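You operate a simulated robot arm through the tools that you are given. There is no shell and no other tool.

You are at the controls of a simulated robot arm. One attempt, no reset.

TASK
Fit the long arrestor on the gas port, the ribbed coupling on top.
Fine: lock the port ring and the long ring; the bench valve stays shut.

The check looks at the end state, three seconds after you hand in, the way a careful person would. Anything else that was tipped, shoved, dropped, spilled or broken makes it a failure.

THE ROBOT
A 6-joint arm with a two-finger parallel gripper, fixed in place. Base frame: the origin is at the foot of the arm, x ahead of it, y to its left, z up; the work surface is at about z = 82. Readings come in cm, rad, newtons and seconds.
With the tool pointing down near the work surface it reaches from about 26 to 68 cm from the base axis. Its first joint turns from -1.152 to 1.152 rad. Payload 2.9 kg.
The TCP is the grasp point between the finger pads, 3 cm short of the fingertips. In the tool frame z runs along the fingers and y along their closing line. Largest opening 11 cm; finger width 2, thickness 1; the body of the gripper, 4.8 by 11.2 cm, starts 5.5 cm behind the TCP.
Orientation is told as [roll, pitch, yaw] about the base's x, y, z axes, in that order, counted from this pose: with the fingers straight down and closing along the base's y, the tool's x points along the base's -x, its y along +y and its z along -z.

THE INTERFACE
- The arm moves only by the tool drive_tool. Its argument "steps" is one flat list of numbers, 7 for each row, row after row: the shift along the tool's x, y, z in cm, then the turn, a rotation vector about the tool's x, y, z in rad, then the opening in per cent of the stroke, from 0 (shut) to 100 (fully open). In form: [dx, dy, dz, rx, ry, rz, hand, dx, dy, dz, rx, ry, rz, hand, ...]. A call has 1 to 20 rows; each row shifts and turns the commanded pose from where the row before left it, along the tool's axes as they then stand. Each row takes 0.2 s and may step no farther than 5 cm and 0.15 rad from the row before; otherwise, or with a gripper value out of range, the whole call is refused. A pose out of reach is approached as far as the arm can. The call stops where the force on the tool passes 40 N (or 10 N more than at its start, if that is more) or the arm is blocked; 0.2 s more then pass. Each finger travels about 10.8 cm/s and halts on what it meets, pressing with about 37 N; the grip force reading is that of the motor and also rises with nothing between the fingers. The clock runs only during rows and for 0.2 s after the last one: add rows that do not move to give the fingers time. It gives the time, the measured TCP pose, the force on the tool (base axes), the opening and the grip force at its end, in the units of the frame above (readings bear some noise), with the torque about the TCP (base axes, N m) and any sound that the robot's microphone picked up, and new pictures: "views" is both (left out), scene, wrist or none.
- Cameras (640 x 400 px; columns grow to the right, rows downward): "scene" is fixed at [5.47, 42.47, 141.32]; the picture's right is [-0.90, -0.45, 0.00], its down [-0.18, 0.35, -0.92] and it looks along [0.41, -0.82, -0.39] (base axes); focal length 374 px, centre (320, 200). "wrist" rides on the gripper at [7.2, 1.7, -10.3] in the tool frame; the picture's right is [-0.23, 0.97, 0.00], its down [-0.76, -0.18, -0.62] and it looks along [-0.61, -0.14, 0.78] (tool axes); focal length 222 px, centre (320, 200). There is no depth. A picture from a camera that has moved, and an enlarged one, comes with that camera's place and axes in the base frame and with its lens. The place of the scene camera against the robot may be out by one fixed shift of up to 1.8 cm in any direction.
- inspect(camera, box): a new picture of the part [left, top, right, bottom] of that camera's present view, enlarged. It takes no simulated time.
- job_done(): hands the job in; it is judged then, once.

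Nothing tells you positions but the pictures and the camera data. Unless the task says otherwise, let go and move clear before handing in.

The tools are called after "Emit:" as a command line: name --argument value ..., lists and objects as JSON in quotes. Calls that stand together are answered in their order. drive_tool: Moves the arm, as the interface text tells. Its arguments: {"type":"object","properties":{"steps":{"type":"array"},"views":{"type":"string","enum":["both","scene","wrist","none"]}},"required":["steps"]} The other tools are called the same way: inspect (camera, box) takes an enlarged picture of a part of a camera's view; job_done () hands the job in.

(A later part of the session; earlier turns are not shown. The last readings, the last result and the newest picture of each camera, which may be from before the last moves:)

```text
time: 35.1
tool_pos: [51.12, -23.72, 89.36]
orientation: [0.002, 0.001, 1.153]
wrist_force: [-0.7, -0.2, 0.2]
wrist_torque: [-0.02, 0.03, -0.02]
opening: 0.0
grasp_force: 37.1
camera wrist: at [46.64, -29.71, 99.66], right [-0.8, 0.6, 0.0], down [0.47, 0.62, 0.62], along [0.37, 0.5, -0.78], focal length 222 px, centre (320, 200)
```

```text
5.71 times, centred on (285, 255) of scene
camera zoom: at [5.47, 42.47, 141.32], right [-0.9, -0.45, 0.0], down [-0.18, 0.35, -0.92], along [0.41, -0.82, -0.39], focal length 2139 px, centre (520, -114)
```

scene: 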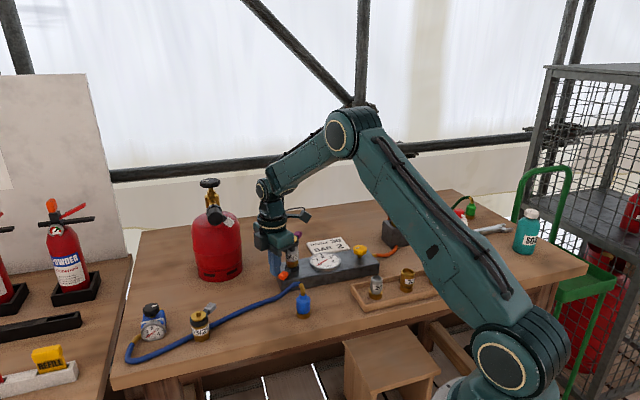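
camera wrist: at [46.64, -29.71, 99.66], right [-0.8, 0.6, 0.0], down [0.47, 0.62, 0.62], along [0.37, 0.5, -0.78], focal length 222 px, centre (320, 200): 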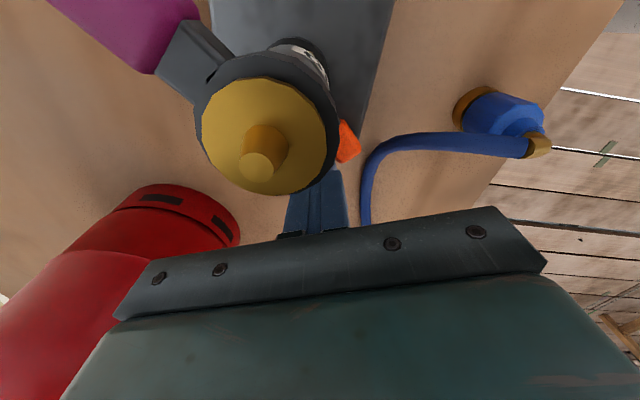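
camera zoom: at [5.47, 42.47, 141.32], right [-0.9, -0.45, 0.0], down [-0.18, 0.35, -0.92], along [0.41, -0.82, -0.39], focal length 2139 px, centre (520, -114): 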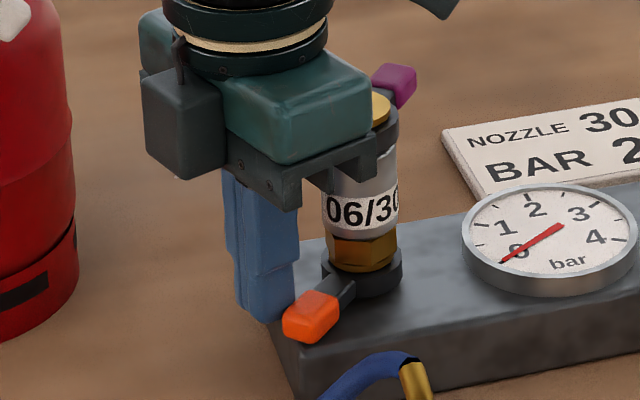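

No stop yet; continuing the counter-clockwise sweep.

Emit:
drive_tool --steps '[0.044, 0.519, 0, 0, 0, -0.1, 0, 0.044, 0.519, 0, 0, 0, -0.1, 0, 0.044, 0.519, 0, 0, 0, -0.1, 0]' --views "both"

Emit:
inspect --camera "scene" --box '[245, 220, 325, 290]'

```text
time: 35.9
tool_pos: [49.54, -23.47, 89.49]
orientation: [0.0, 0.0, 1.455]
wrist_force: [0.3, 0.4, -0.7]
wrist_torque: [-0.02, 0.02, -0.03]
opening: 0.01
grasp_force: 37.5
camera wrist: at [47.05, -30.44, 99.66], right [-0.94, 0.34, 0.0], down [0.27, 0.74, 0.62], along [0.21, 0.59, -0.78], focal length 222 px, centre (320, 200)
```

scene: 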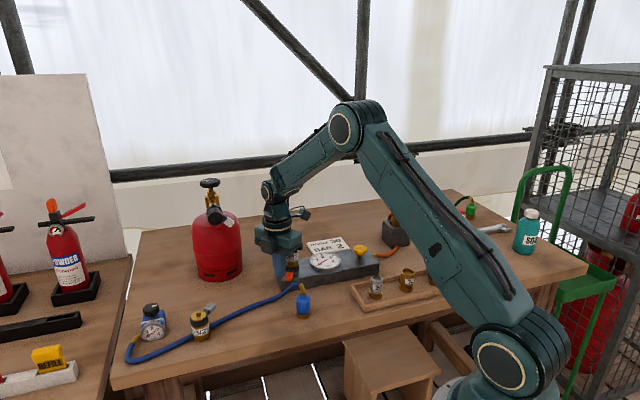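
wrist: 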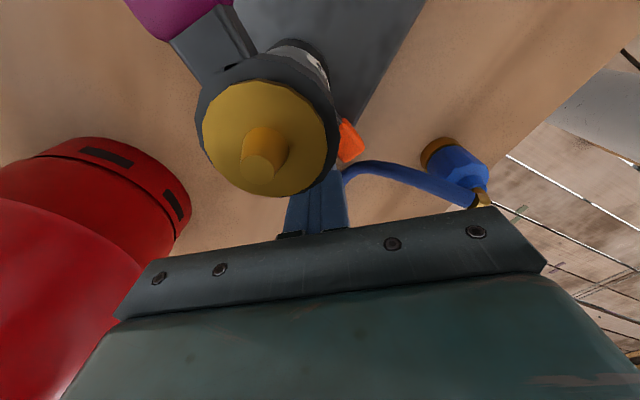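

```text
5.71 times, centred on (285, 255) of scene
camera zoom: at [5.47, 42.47, 141.32], right [-0.9, -0.45, 0.0], down [-0.18, 0.35, -0.92], along [0.41, -0.82, -0.39], focal length 2139 px, centre (520, -114)
```

zoom: 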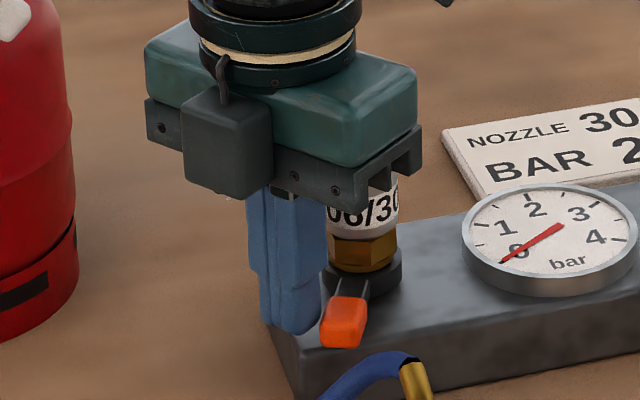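

Still free, now roughly 77° turned. Continuing in smaller groups to feel for the end stop.

Emit:
drive_tool --steps '[0.044, 0.519, 0, 0, 0, -0.1, 0, 0.044, 0.519, 0, 0, 0, -0.1, 0]' --views "both"

Emit:
inspect --camera "scene" --box '[245, 220, 325, 290]'

```text
time: 36.5
tool_pos: [49.02, -23.29, 89.37]
orientation: [-0.01, 0.003, 1.661]
wrist_force: [29.4, 6.1, -10.7]
wrist_torque: [0.24, -0.78, 0.22]
opening: 0.0
grasp_force: 36.8
camera wrist: at [47.87, -30.65, 99.71], right [-0.99, 0.14, -0.01], down [0.1, 0.77, 0.62], along [0.09, 0.62, -0.78], focal length 222 px, centre (320, 200)
```

scene: 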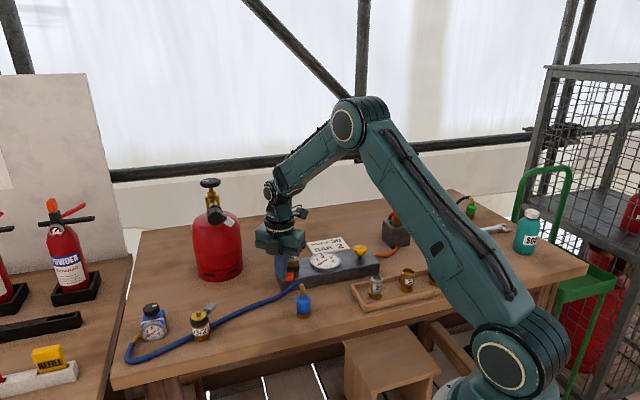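
wrist: 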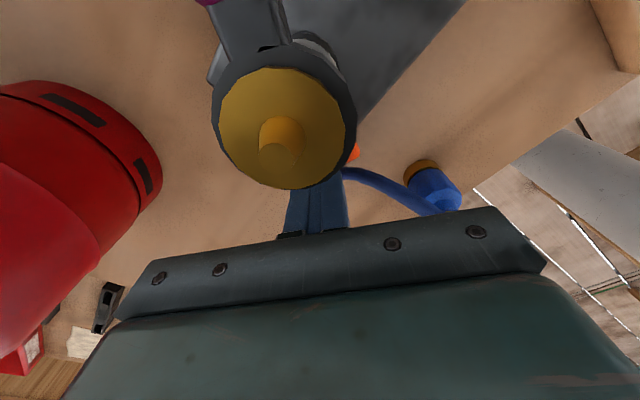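

```text
5.71 times, centred on (285, 255) of scene
camera zoom: at [5.56, 42.48, 141.32], right [-0.9, -0.45, 0.0], down [-0.18, 0.35, -0.92], along [0.41, -0.82, -0.39], focal length 2139 px, centre (520, -114)
```

zoom: 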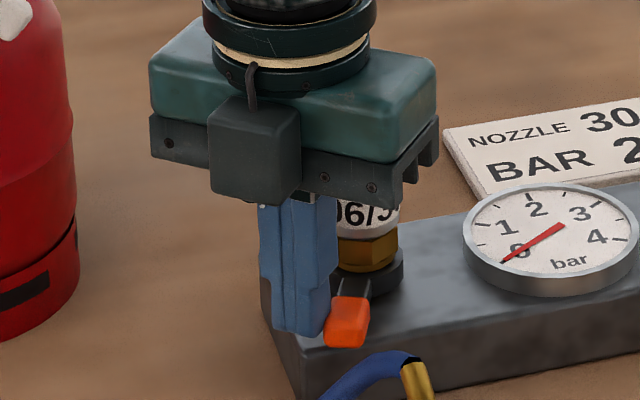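

A firm stop at about 29 N: the port ring has reached the end of its travel (about 80° turned). I'll back off, lift clear and check that the tab stays.

Emit:
drive_tool --steps '[-0.04, -0.51, 0, 0, 0, 0.1, 0, -0.04, -0.51, 0, 0, 0, 0.1, 0, -0.04, -0.51, 0, 0, 0, 0.1, 0, -1, 0, -2, 0, 0, 0, 0, 0, 0, -4, 0, 0, 0, 0, 0, 0, -4, 0, 0, 0, 0, 0, 0, -3, 0, 0, 0, 0, 0, 0, 0, 0, 0, 0, 0]' --views "both"

Emit:
inspect --camera "scene" --box '[262, 226, 318, 282]'

Emit:
inspect --camera "scene" --box '[274, 250, 310, 275]'

Emit:
inspect --camera "wrist" --box '[220, 40, 420, 190]'

```text
time: 38.3
tool_pos: [50.34, -22.36, 102.33]
orientation: [0.003, 0.003, 1.351]
wrist_force: [0.1, 0.2, -0.5]
wrist_torque: [0.02, 0.03, 0.0]
opening: 0.0
grasp_force: 36.9
camera wrist: at [47.09, -29.08, 112.68], right [-0.9, 0.43, 0.0], down [0.34, 0.7, 0.62], along [0.27, 0.56, -0.78], focal length 222 px, centre (320, 200)
```

scene: 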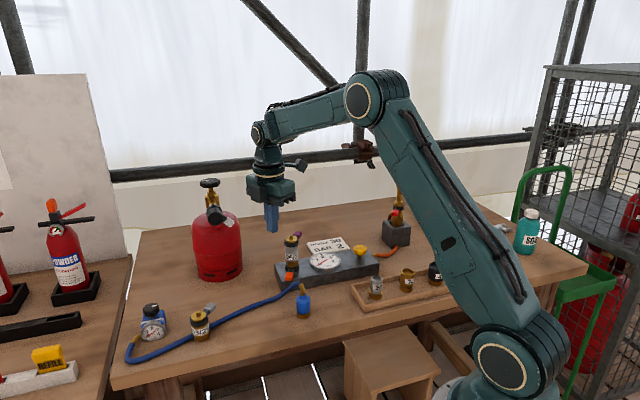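
wrist: 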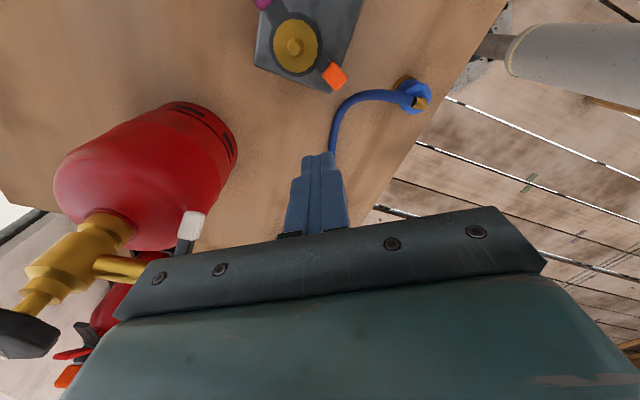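

```text
7.14 times, centred on (290, 254) of scene
camera zoom: at [5.47, 42.47, 141.32], right [-0.9, -0.45, 0.0], down [-0.18, 0.35, -0.92], along [0.41, -0.82, -0.39], focal length 2674 px, centre (534, -186)
```

zoom: 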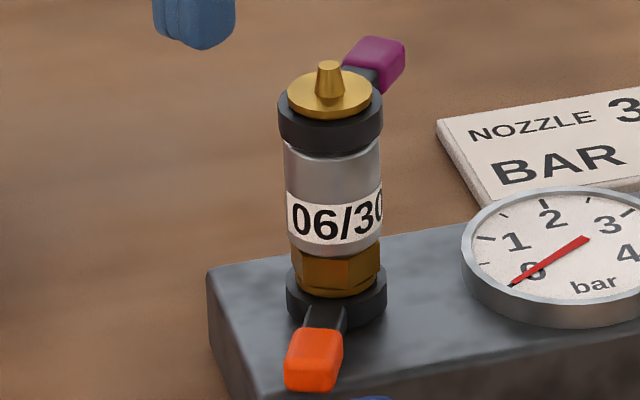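

```text
16.00 times, centred on (292, 262) of scene
camera zoom: at [5.47, 42.47, 141.32], right [-0.9, -0.45, 0.0], down [-0.18, 0.35, -0.92], along [0.41, -0.82, -0.39], focal length 5989 px, centre (768, -800)
```

zoom: 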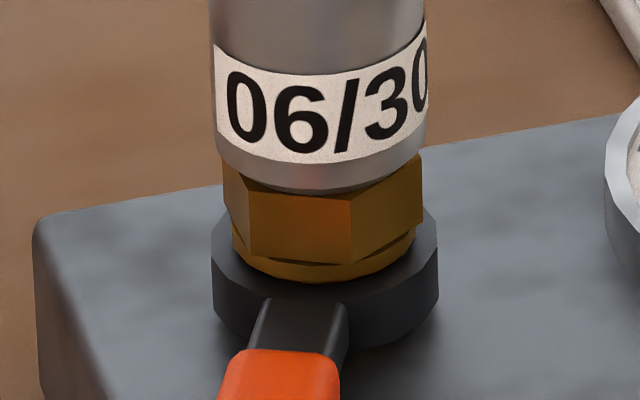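

```text
2.67 times, centred on (320, 115) of wrist
camera zoom: at [47.09, -29.08, 112.68], right [-0.9, 0.43, 0.0], down [0.34, 0.7, 0.62], along [0.27, 0.56, -0.78], focal length 592 px, centre (320, 427)
```

zoom: 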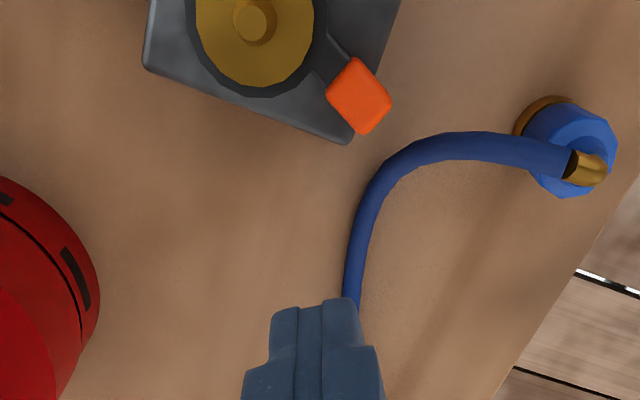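

The orange tab stays turned about 78° counter-clockwise and the arrestor is undisturbed. Next is the ribbed blue coupling at about (40.2, -18.4): its elbow points toward -40°, so I'll come above it with fingers closing across that direction.

Emit:
drive_tool --steps '[0, 0, 0, 0, 0, 0.146, 0, 0, 0, 0, 0, 0, 0.146, 0, 0, 0, 0, 0, 0, 0.146, 0, 0, 0, 0, 0, 0, 0.146, 0, 0, 0, 0, 0, 0, 0.146, 0, 0, 0, 0, 0, 0, 0.146, 0, 0, 0, 0, 0, 0, 0.146, 20, 0, 0, 0, 0, 0, 0.146, 62, 0, 0, 0, 0, 0, 0.146, 62, 0, 0, 0, 0, 0, 0.146, 62, 0, 0, 0, 0, 0, 0.146, 62, 0, 0, 0, 0, 0, 0.146, 62, 0, 0, 0, 0, 0, 0.146, 62, 0, 0, 0, 0, 0, 0.151, 62, 3.45, -1.13, 1.4, 0, 0, 0, 62, 3.45, -1.13, 1.4, 0, 0, 0, 62, 3.45, -1.13, 1.4, 0, 0, 0, 62, 0, 0, 0, 0, 0, 0, 62]' --views "both"

Emit:
inspect --camera "wrist" --box '[220, 80, 420, 230]'

```text
refused: row 14 steps farther than a row can; nothing moved
```

```text
2.67 times, centred on (320, 155) of wrist
camera zoom: at [47.09, -29.08, 112.68], right [-0.9, 0.43, 0.0], down [0.34, 0.7, 0.62], along [0.27, 0.56, -0.78], focal length 592 px, centre (320, 320)
```

zoom: 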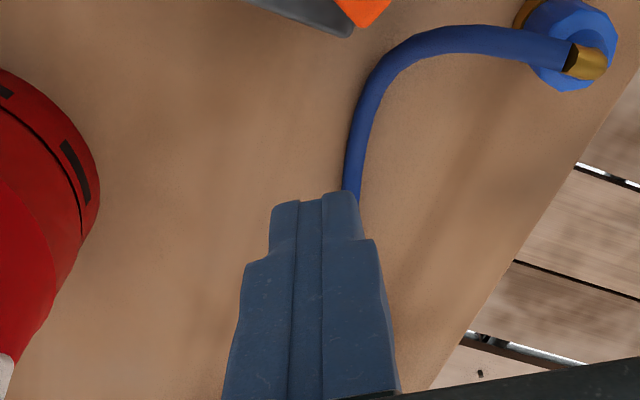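

The call was refused because one row turned slightly too far; nothing moved. I'll resend with turns within the limit.

Emit:
drive_tool --steps '[0, 0, 0, 0, 0, 0.146, 0, 0, 0, 0, 0, 0, 0.146, 0, 0, 0, 0, 0, 0, 0.146, 0, 0, 0, 0, 0, 0, 0.146, 0, 0, 0, 0, 0, 0, 0.146, 0, 0, 0, 0, 0, 0, 0.146, 0, 0, 0, 0, 0, 0, 0.146, 20, 0, 0, 0, 0, 0, 0.146, 62, 0, 0, 0, 0, 0, 0.146, 62, 0, 0, 0, 0, 0, 0.146, 62, 0, 0, 0, 0, 0, 0.146, 62, 0, 0, 0, 0, 0, 0.146, 62, 0, 0, 0, 0, 0, 0.146, 62, 0, 0, 0, 0, 0, 0.146, 62, 3.45, -1.13, 1.4, 0, 0, 0, 62, 3.45, -1.13, 1.4, 0, 0, 0, 62, 3.45, -1.13, 1.4, 0, 0, 0, 62, 0, 0, 0, 0, 0, 0, 62]' --views "both"

Emit:
inspect --camera "wrist" --box '[220, 80, 420, 230]'

```text
time: 42.1
tool_pos: [40.12, -18.42, 98.19]
orientation: [0.0, 0.0, -0.694]
wrist_force: [0.2, 0.7, 0.4]
wrist_torque: [-0.02, 0.01, -0.01]
opening: 6.83
grasp_force: 0.1
camera wrist: at [35.63, -12.43, 108.37], right [0.8, 0.6, 0.0], down [0.47, -0.62, 0.62], along [0.38, -0.5, -0.78], focal length 222 px, centre (320, 200)
```

scene: 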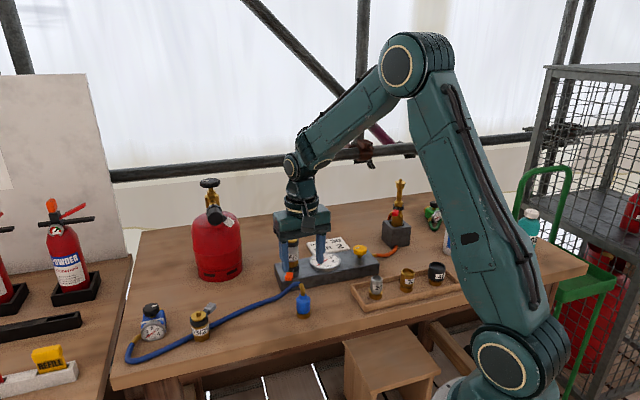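
wrist: 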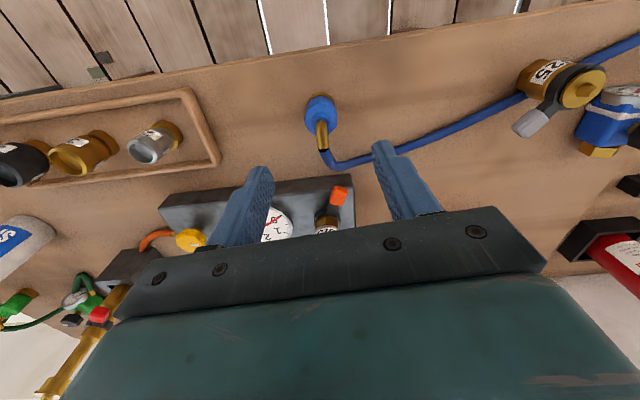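

```text
2.67 times, centred on (320, 155) of wrist
camera zoom: at [35.63, -12.43, 108.37], right [0.8, 0.6, 0.0], down [0.47, -0.62, 0.62], along [0.38, -0.5, -0.78], focal length 592 px, centre (320, 320)
```

zoom: 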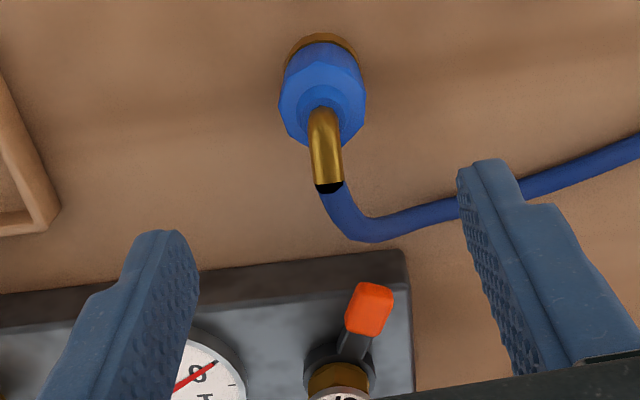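

The elbow lines up with the gap between the fingers and the coupling axis (40.1, -18.3) is centred. I'll descend to grasp height around the blue body, keeping the palm above the elbow.

Emit:
drive_tool --steps '[0.09, 0.08, 3, 0, 0, 0, 62, 0, 0, 3, 0, 0, 0, 62, 0, 0, 3, 0, 0, 0, 62, 0, 0, 2, 0, 0, 0, 62, 0, 0, 0.9, 0, 0, 0, 62, 0, 0, 0, 0, 0, 0, 62]' --views "both"

Emit:
inspect --camera "wrist" --box '[220, 100, 420, 240]'

Emit:
inspect --camera "scene" --box '[260, 240, 350, 330]'

```text
time: 43.5
tool_pos: [40.21, -18.26, 86.24]
orientation: [0.001, 0.001, -0.693]
wrist_force: [-0.1, -0.8, 0.0]
wrist_torque: [-0.02, -0.01, -0.03]
opening: 6.81
grasp_force: 0.0
camera wrist: at [35.64, -12.3, 96.57], right [0.8, 0.6, 0.0], down [0.47, -0.62, 0.62], along [0.38, -0.5, -0.78], focal length 222 px, centre (320, 200)
```

scene: 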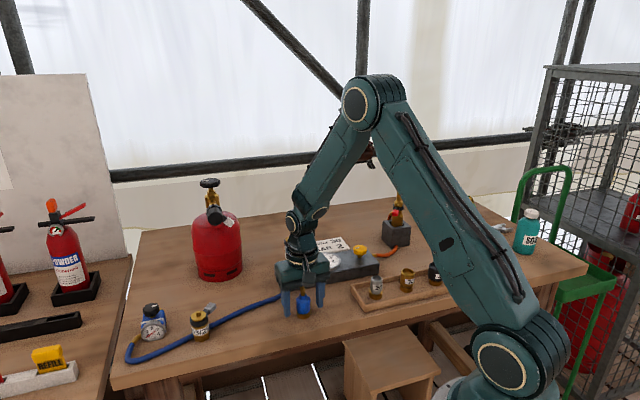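
wrist: 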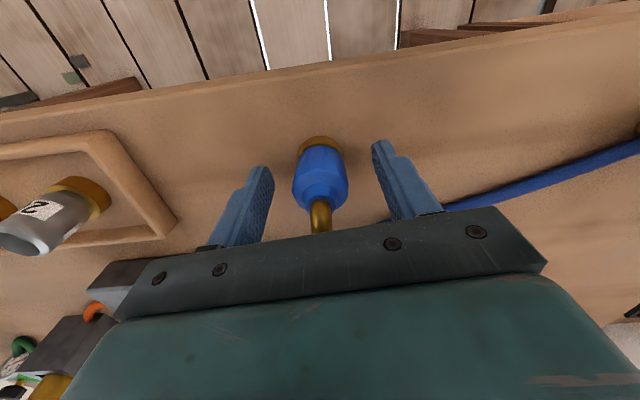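

```text
2.86 times, centred on (320, 170) of wrist
camera zoom: at [35.64, -12.3, 96.57], right [0.8, 0.6, 0.0], down [0.47, -0.62, 0.62], along [0.38, -0.5, -0.78], focal length 635 px, centre (320, 286)
```

zoom: 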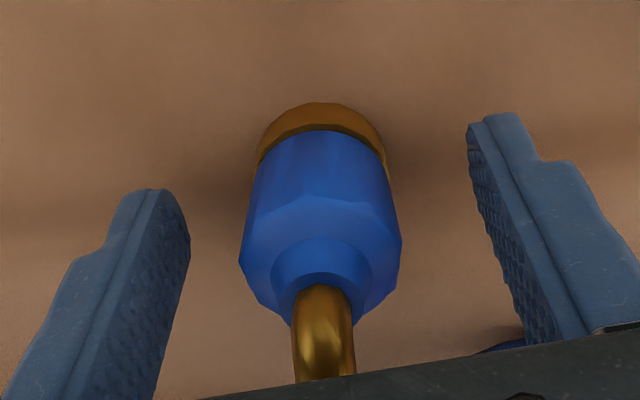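

```text
4.44 times, centred on (305, 285) of scene
camera zoom: at [5.47, 42.47, 141.32], right [-0.9, -0.45, 0.0], down [-0.18, 0.35, -0.92], along [0.41, -0.82, -0.39], focal length 1664 px, centre (387, -178)
```

zoom: 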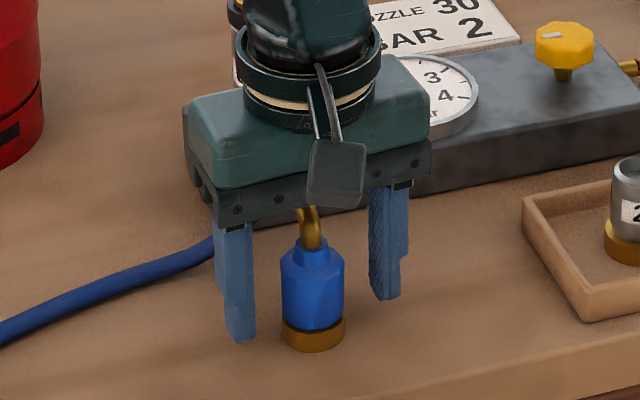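

The coupling is centred between the fingers with no contact force. Closing the grip.

Emit:
drive_tool --steps '[0, 0, 0, 0, 0, 0, 36, 0, 0, 0, 0, 0, 0, 20, 0, 0, 0, 0, 0, 0, 20, 0, 0, 0, 0, 0, 0, 20]' --views "both"

Emit:
inspect --camera "wrist" --box '[220, 100, 420, 240]'

Emit:
inspect --camera "scene" --box '[260, 240, 350, 330]'

```text
time: 44.5
tool_pos: [40.25, -18.23, 86.24]
orientation: [-0.001, 0.003, -0.692]
wrist_force: [-0.2, 0.3, 0.0]
wrist_torque: [0.0, 0.02, 0.01]
opening: 3.07
grasp_force: 36.9
camera wrist: at [35.64, -12.3, 96.59], right [0.8, 0.6, 0.0], down [0.47, -0.62, 0.62], along [0.38, -0.5, -0.78], focal length 222 px, centre (320, 200)
```

scene: 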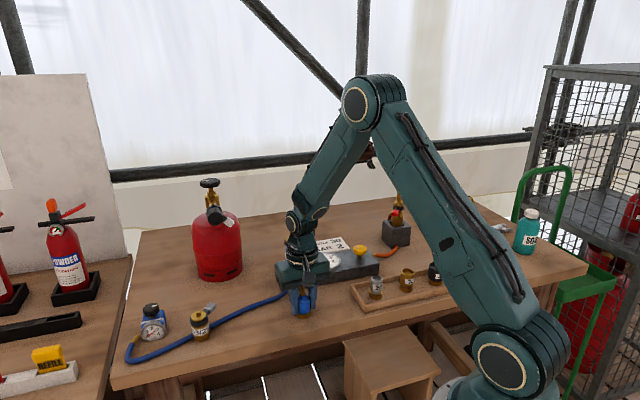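
wrist: 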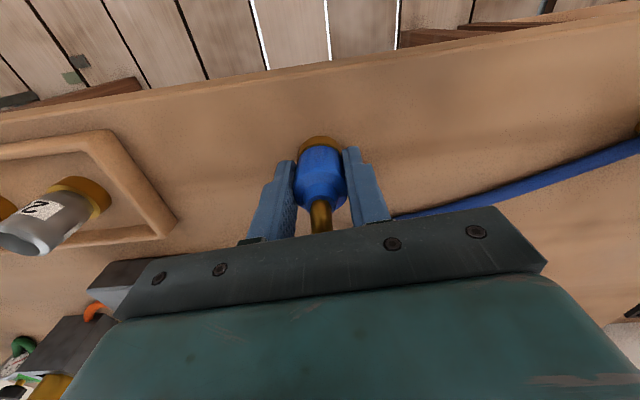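

```text
2.86 times, centred on (320, 170) of wrist
camera zoom: at [35.64, -12.3, 96.59], right [0.8, 0.6, 0.0], down [0.47, -0.62, 0.62], along [0.38, -0.5, -0.78], focal length 635 px, centre (320, 286)
```

zoom: 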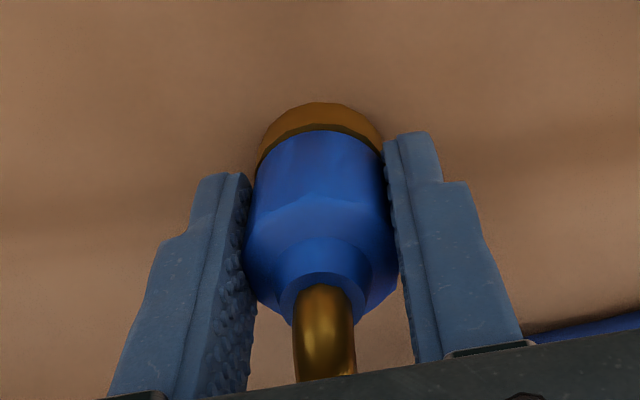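

```text
4.44 times, centred on (305, 285) of scene
camera zoom: at [5.47, 42.47, 141.32], right [-0.9, -0.45, 0.0], down [-0.18, 0.35, -0.92], along [0.41, -0.82, -0.39], focal length 1664 px, centre (387, -178)
```

zoom: 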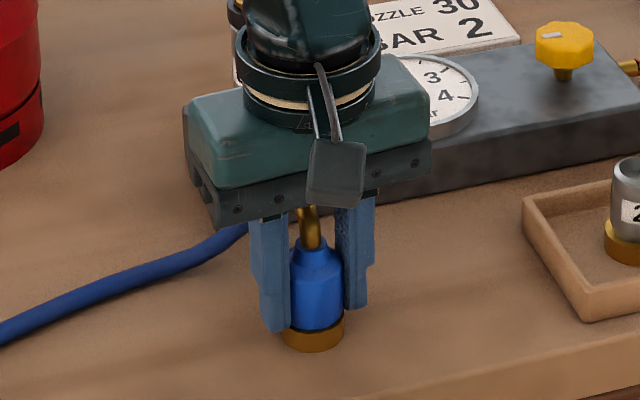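

The coupling is held at 3.07 cm opening. I'll lift it gently, then carry it diagonally toward +x and up so the hose stays slack and away from the short arrestor.

Emit:
drive_tool --steps '[0, 0, -1, 0, 0, 0, 20, 0, 0, -1, 0, 0, 0, 20, -0.6, 0.1, -1, 0, 0, 0, 20, -1.5, 0.3, -1.5, 0, 0, 0, 20, -1.5, 0.3, -1.5, 0, 0, 0, 20, 0, 0, 0, 0, 0, 0, 20]' --views "both"

```text
time: 45.9
tool_pos: [43.44, -19.85, 92.24]
orientation: [0.0, 0.001, -0.694]
wrist_force: [0.0, -0.2, 0.0]
wrist_torque: [-0.03, 0.02, -0.02]
opening: 3.03
grasp_force: 36.4
camera wrist: at [38.93, -14.04, 102.59], right [0.8, 0.6, 0.0], down [0.47, -0.62, 0.62], along [0.38, -0.5, -0.78], focal length 222 px, centre (320, 200)
```

scene: 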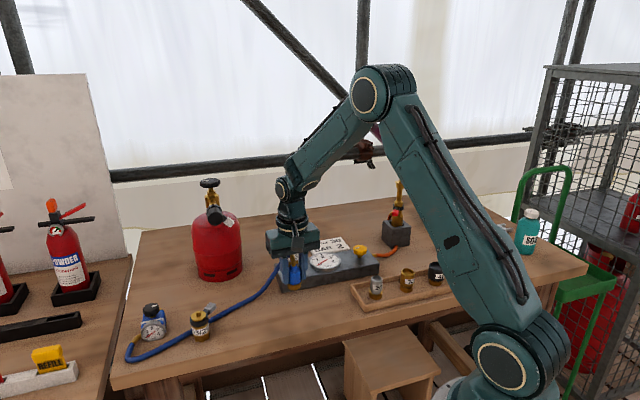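
wrist: 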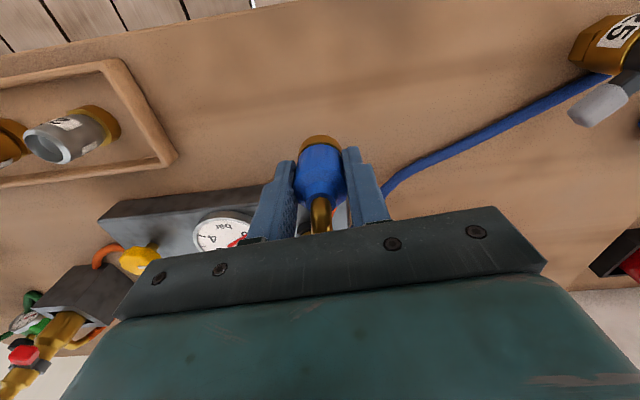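

The hose follows without pulling. I'll continue up and toward the port side, then turn the coupling so its elbow faces the regulator.

Emit:
drive_tool --steps '[-1.7, 0.34, -3.4, 0, 0, 0, 20, -1.7, 0.34, -3.4, 0, 0, 0, 20, 0, 0, 0, 0, 0, -0.142, 20, 0, 0, 0, 0, 0, -0.142, 20, 0, 0, 0, 0, 0, -0.142, 20, 0, 0, 0, 0, 0, -0.142, 20, 0, 0, 0, 0, 0, -0.142, 20, 0, 0, 0, 0, 0, 0, 20]' --views "both"

Emit:
inspect --camera "scene" --box '[120, 200, 340, 380]'

```text
time: 47.7
tool_pos: [46.54, -21.66, 99.08]
orientation: [0.001, 0.0, 0.019]
wrist_force: [0.2, 0.4, -0.8]
wrist_torque: [0.01, 0.01, 0.02]
opening: 3.01
grasp_force: 36.9
camera wrist: at [39.14, -20.12, 109.38], right [0.21, 0.98, 0.0], down [0.77, -0.16, 0.62], along [0.61, -0.13, -0.78], focal length 222 px, centre (320, 200)
```

scene: 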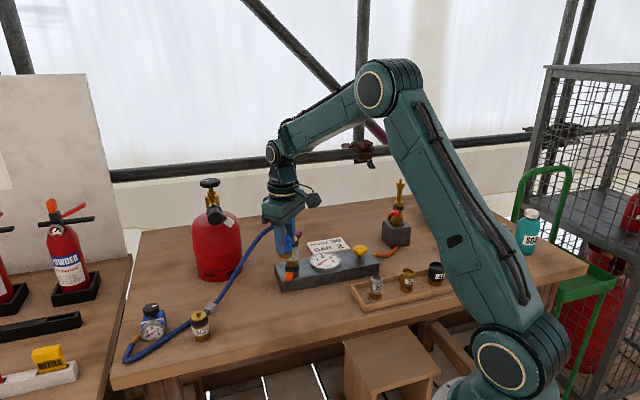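
wrist: 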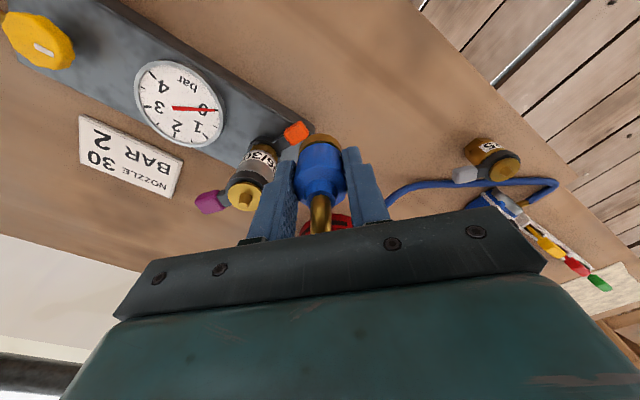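

```text
2.22 times, centred on (230, 290) of scene
camera zoom: at [5.47, 42.47, 141.32], right [-0.9, -0.45, 0.0], down [-0.18, 0.35, -0.92], along [0.41, -0.82, -0.39], focal length 832 px, centre (520, 0)
```

zoom: 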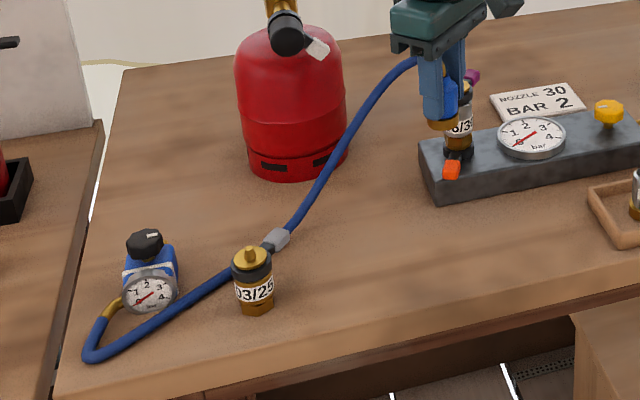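

The hose arcs freely from the regulator; the short arrestor has not moved. I'll finish the turn so the elbow faces the regulator.

Emit:
drive_tool --steps '[0, 0, -1, 0, 0, -0.142, 20, 0, 0, -1, 0, 0, -0.142, 20, 0, 0, -0.5, 0, 0, -0.142, 20, 0, 0, 0, 0, 0, -0.142, 20, 0, 0, 0, 0, 0, -0.142, 20, 0, 0, 0, 0, 0, 0, 20]' --views "both"

Emit:
inspect --camera "scene" --box '[120, 200, 340, 380]'

Emit:
inspect --camera "wrist" --box '[160, 80, 400, 240]'

```text
time: 49.1
tool_pos: [46.38, -21.66, 101.52]
orientation: [0.002, -0.001, 0.73]
wrist_force: [0.3, -0.5, -1.9]
wrist_torque: [0.04, 0.04, 0.0]
opening: 3.05
grasp_force: 36.8
camera wrist: at [39.88, -25.22, 111.87], right [-0.48, 0.88, 0.0], down [0.69, 0.37, 0.62], along [0.55, 0.3, -0.78], focal length 222 px, centre (320, 200)
```

scene: 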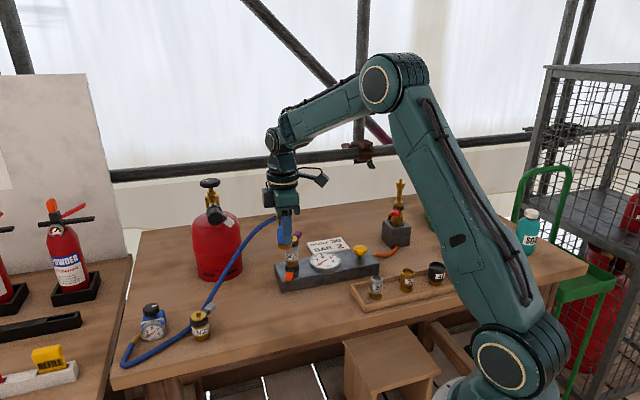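
wrist: 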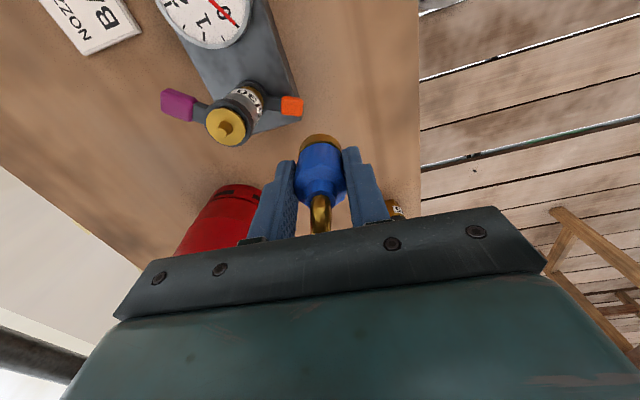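

```text
2.22 times, centred on (230, 290) of scene
camera zoom: at [5.47, 42.47, 141.32], right [-0.9, -0.45, 0.0], down [-0.18, 0.35, -0.92], along [0.41, -0.82, -0.39], focal length 832 px, centre (520, 0)
```

zoom: 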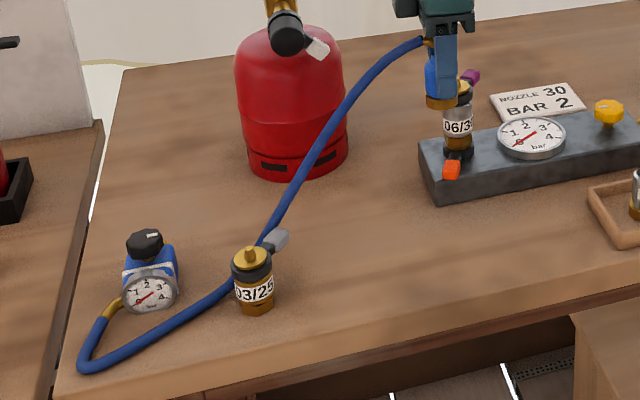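

```text
2.50 times, centred on (280, 160) of wrist
camera zoom: at [39.88, -25.22, 111.87], right [-0.48, 0.88, 0.0], down [0.69, 0.37, 0.62], along [0.55, 0.3, -0.78], focal length 555 px, centre (420, 300)
```

zoom: 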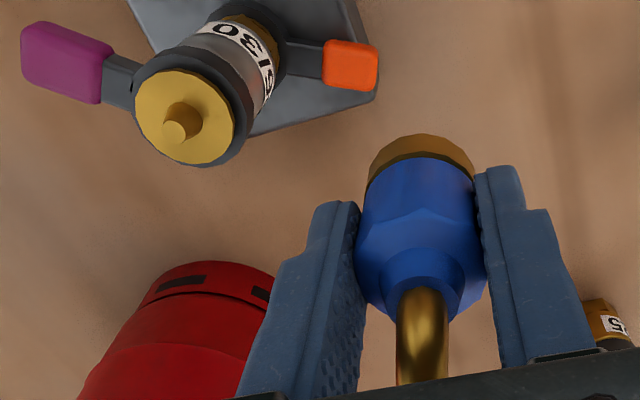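

Before moving on I'll check that the short arrestor next to the hose has not shifted.

Emit:
inspect --camera "scene" --box '[180, 295, 230, 345]'

Emit:
inspect --camera "scene" --box '[130, 295, 180, 345]'

```text
8.00 times, centred on (205, 320) of scene
camera zoom: at [5.47, 42.47, 141.32], right [-0.9, -0.45, 0.0], down [-0.18, 0.35, -0.92], along [0.41, -0.82, -0.39], focal length 2994 px, centre (1240, -760)
```

zoom: 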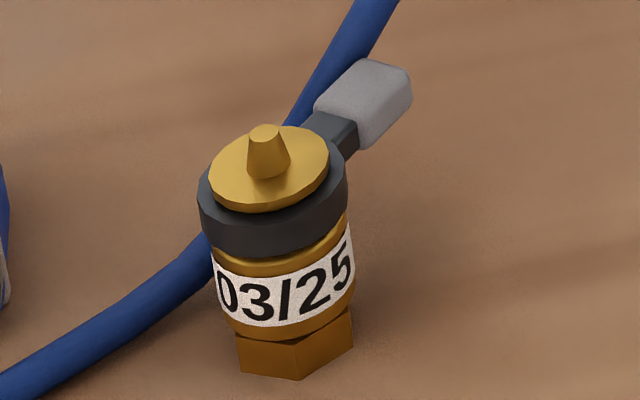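

```text
8.00 times, centred on (155, 320) of scene
camera zoom: at [5.47, 42.47, 141.32], right [-0.9, -0.45, 0.0], down [-0.18, 0.35, -0.92], along [0.41, -0.82, -0.39], focal length 2994 px, centre (1640, -760)
```

zoom: 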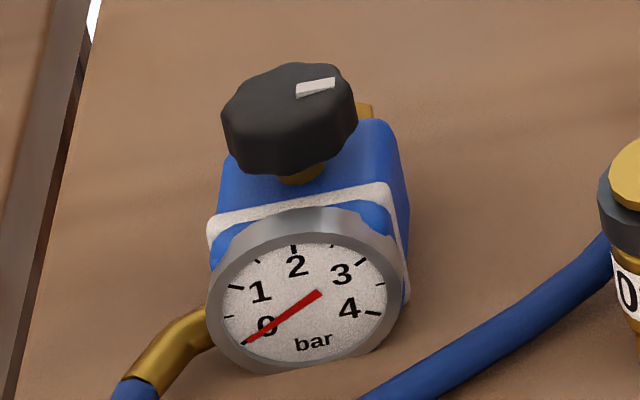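

The short arrestor and regulator are exactly where they were. Now I'll carry the coupling to above the long arrestor's top nipple, about (49.05, -28.65).

Emit:
drive_tool --steps '[0.87, -2.33, -0.2, 0, 0, 0, 20, 0.87, -2.33, -0.2, 0, 0, 0, 20, 0.87, -2.33, -0.1, 0, 0, 0, 20, 0, 0, 0, 0, 0, 0, 20, 0, 0, 0, 0, 0, 0, 20]' --views "both"

Emit:
inspect --camera "wrist" --box '[230, 80, 410, 240]'

Emit:
inspect --camera "scene" --box '[262, 200, 332, 270]'

Emit:
inspect --camera "scene" --box '[100, 180, 340, 380]'

```text
time: 50.3
tool_pos: [49.15, -28.57, 101.98]
orientation: [0.001, 0.0, 0.728]
wrist_force: [0.6, -0.5, -0.7]
wrist_torque: [0.04, 0.01, 0.02]
opening: 3.02
grasp_force: 36.5
camera wrist: at [42.64, -32.19, 112.29], right [-0.48, 0.88, 0.0], down [0.69, 0.37, 0.62], along [0.55, 0.3, -0.78], focal length 222 px, centre (320, 200)
```

scene: 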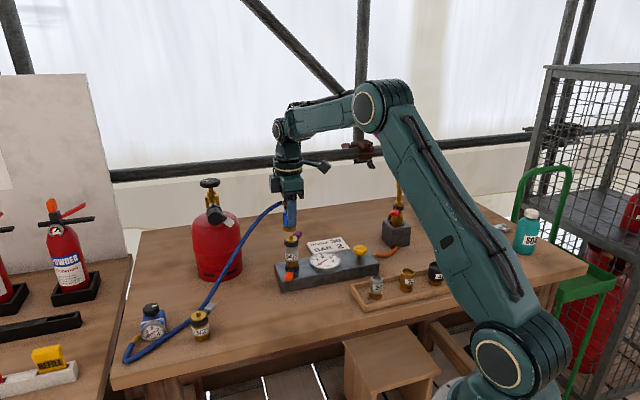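
wrist: 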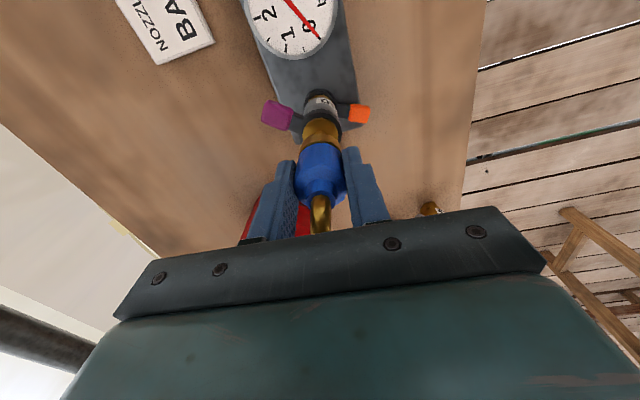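

```text
2.50 times, centred on (320, 160) of wrist
camera zoom: at [42.64, -32.19, 112.29], right [-0.48, 0.88, 0.0], down [0.69, 0.37, 0.62], along [0.55, 0.3, -0.78], focal length 555 px, centre (320, 300)
```

zoom: 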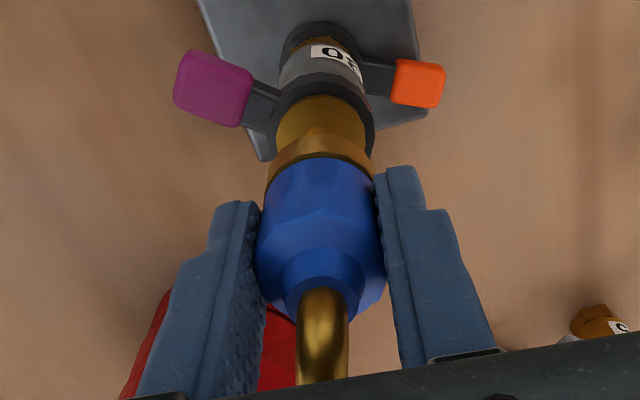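

```text
5.71 times, centred on (297, 235) of scene
camera zoom: at [5.47, 42.47, 141.32], right [-0.9, -0.45, 0.0], down [-0.18, 0.35, -0.92], along [0.41, -0.82, -0.39], focal length 2139 px, centre (451, 0)
```

zoom: 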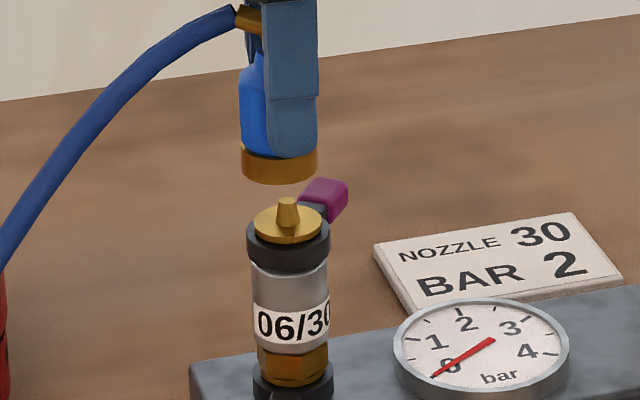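

```text
2.00 times, centred on (220, 280) of scene
camera zoom: at [5.47, 42.47, 141.32], right [-0.9, -0.45, 0.0], down [-0.18, 0.35, -0.92], along [0.41, -0.82, -0.39], focal length 749 px, centre (520, 40)
```

zoom: 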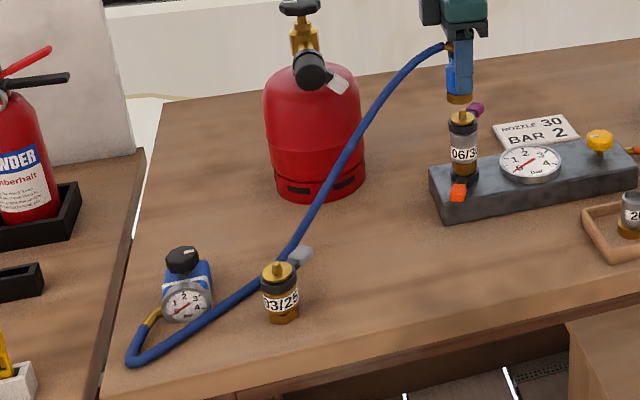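

The coupling hovers above the nipple; from the scene it looks slightly left of centre. I'll measure at higher magnification.

Emit:
inspect --camera "scene" --box '[276, 222, 308, 242]'

Emit:
inspect --camera "scene" --box '[276, 212, 308, 232]'

Emit:
inspect --camera "wrist" --box '[290, 95, 350, 155]'

```text
16.00 times, centred on (292, 232) of scene
camera zoom: at [5.47, 42.47, 141.32], right [-0.9, -0.45, 0.0], down [-0.18, 0.35, -0.92], along [0.41, -0.82, -0.39], focal length 5989 px, centre (768, -312)
```

zoom: 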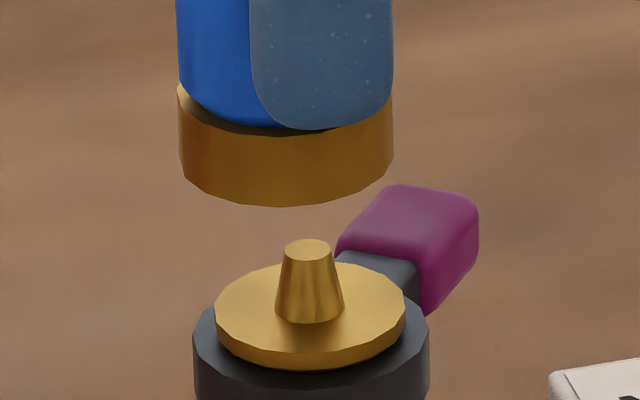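

```text
16.00 times, centred on (292, 222) of scene
camera zoom: at [5.47, 42.47, 141.32], right [-0.9, -0.45, 0.0], down [-0.18, 0.35, -0.92], along [0.41, -0.82, -0.39], focal length 5989 px, centre (768, -152)
```

zoom: 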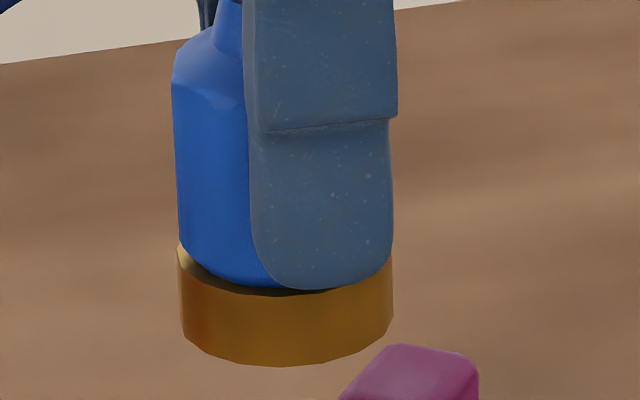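

```text
6.67 times, centred on (320, 125) of wrist
camera zoom: at [42.64, -32.19, 112.29], right [-0.48, 0.88, 0.0], down [0.69, 0.37, 0.62], along [0.55, 0.3, -0.78], focal length 1481 px, centre (320, 700)
```

zoom: 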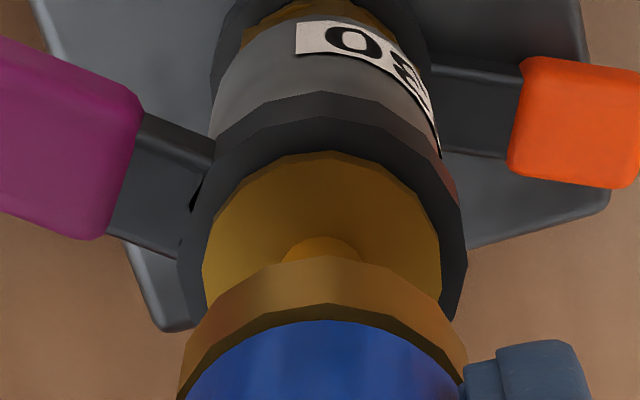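

The coupling needs about 0.28 cm toward tool +x to be centred over the nipple. I'll correct and lower to just above the tip, then recheck.

Emit:
drive_tool --steps '[0.28, 0, 0.4, 0, 0, 0, 20, 0, 0, 0.5, 0, 0, 0, 20, 0, 0, 0.4, 0, 0, 0, 20, 0, 0, 0, 0, 0, 0, 20, 0, 0, 0, 0, 0, 0, 20]' --views "none"

Emit:
inspect --camera "scene" --box '[276, 222, 308, 242]'

Emit:
inspect --camera "wrist" --box '[290, 95, 350, 155]'

```text
time: 51.5
tool_pos: [48.94, -28.75, 100.71]
orientation: [0.001, -0.001, 0.728]
wrist_force: [0.3, 0.0, -1.4]
wrist_torque: [0.01, -0.01, 0.01]
opening: 2.99
grasp_force: 37.2
```

```text
16.00 times, centred on (292, 232) of scene
camera zoom: at [5.47, 42.47, 141.32], right [-0.9, -0.45, 0.0], down [-0.18, 0.35, -0.92], along [0.41, -0.82, -0.39], focal length 5989 px, centre (768, -312)
```

zoom: 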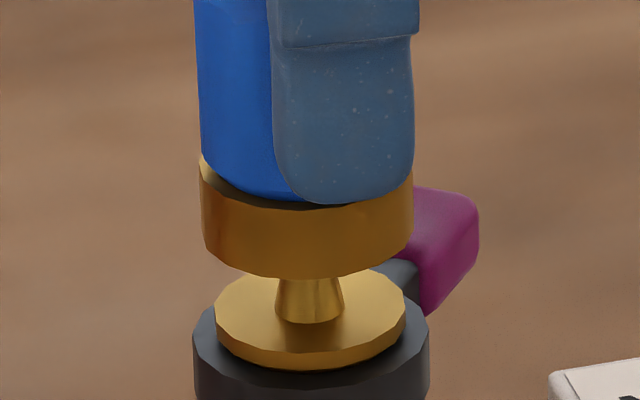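

```text
6.67 times, centred on (320, 125) of wrist
camera zoom: at [42.4, -32.34, 111.02], right [-0.48, 0.88, 0.0], down [0.69, 0.37, 0.62], along [0.55, 0.3, -0.78], focal length 1481 px, centre (320, 700)
```

zoom: 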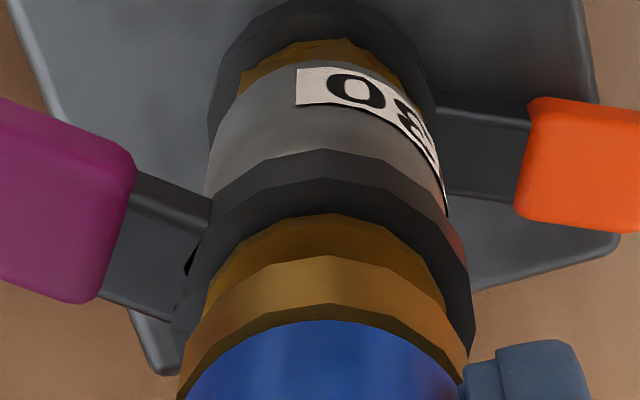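

Now centred in both views. Lowering in small steps onto the nipple while watching the force.

Emit:
drive_tool --steps '[0, 0, 0.4, 0, 0, 0, 20, 0, 0, 0.4, 0, 0, 0, 20, 0, 0, 0.3, 0, 0, 0, 20, 0, 0, 0, 0, 0, 0, 20]' --views "none"

Emit:
inspect --camera "scene" --box '[276, 222, 308, 242]'

```text
time: 52.5
tool_pos: [48.99, -28.82, 99.62]
orientation: [0.001, 0.001, 0.729]
wrist_force: [0.0, 0.0, -0.6]
wrist_torque: [-0.03, -0.02, -0.01]
opening: 2.99
grasp_force: 36.1
```

```text
16.00 times, centred on (292, 232) of scene
camera zoom: at [5.47, 42.47, 141.32], right [-0.9, -0.45, 0.0], down [-0.18, 0.35, -0.92], along [0.41, -0.82, -0.39], focal length 5989 px, centre (768, -312)
```

zoom: 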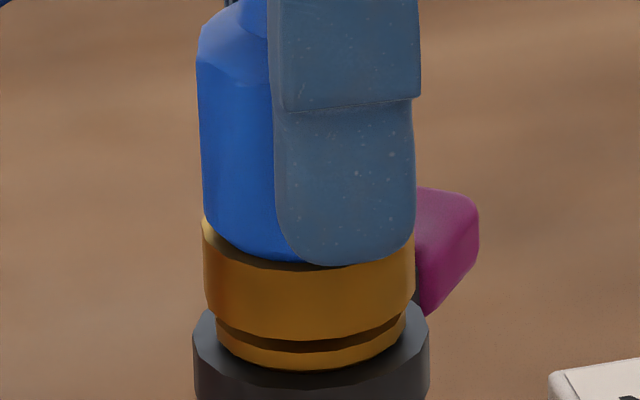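

It slid over the nipple with no side force; a small gap remains. Seating it now.

Emit:
drive_tool --steps '[0, 0, 0.15, 0, 0, 0, 20, 0, 0, 0.1, 0, 0, 0, 20, 0, 0, 0, 0, 0, 0, 20]' --views "none"

Emit:
drive_tool --steps '[0, 0, 0.1, 0, 0, 0, 20, 0, 0, 0, 0, 0, 0, 20]' --views "none"

Emit:
inspect --camera "scene" --box '[276, 222, 308, 242]'

```text
time: 53.3
tool_pos: [49.01, -28.79, 99.38]
orientation: [0.001, 0.002, 0.727]
wrist_force: [0.0, 0.1, -0.3]
wrist_torque: [-0.01, 0.02, 0.0]
opening: 3.0
grasp_force: 36.8
```

```text
time: 53.9
tool_pos: [49.03, -28.74, 99.35]
orientation: [-0.001, -0.001, 0.728]
wrist_force: [-1.5, 3.9, 8.5]
wrist_torque: [0.0, 0.24, 0.27]
opening: 3.0
grasp_force: 37.6
```

```text
16.00 times, centred on (292, 232) of scene
camera zoom: at [5.45, 42.49, 141.32], right [-0.9, -0.45, 0.0], down [-0.17, 0.35, -0.92], along [0.41, -0.82, -0.39], focal length 5989 px, centre (768, -312)
```

zoom: 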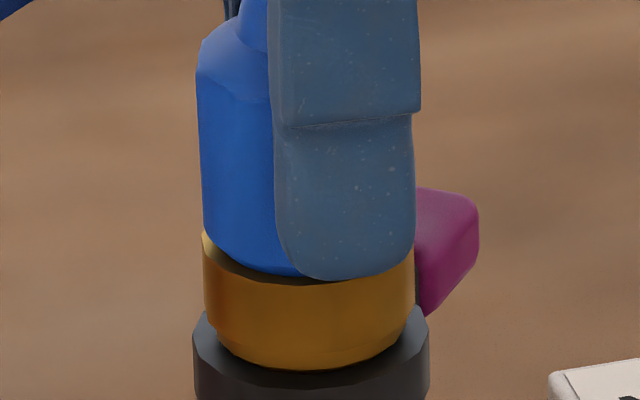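

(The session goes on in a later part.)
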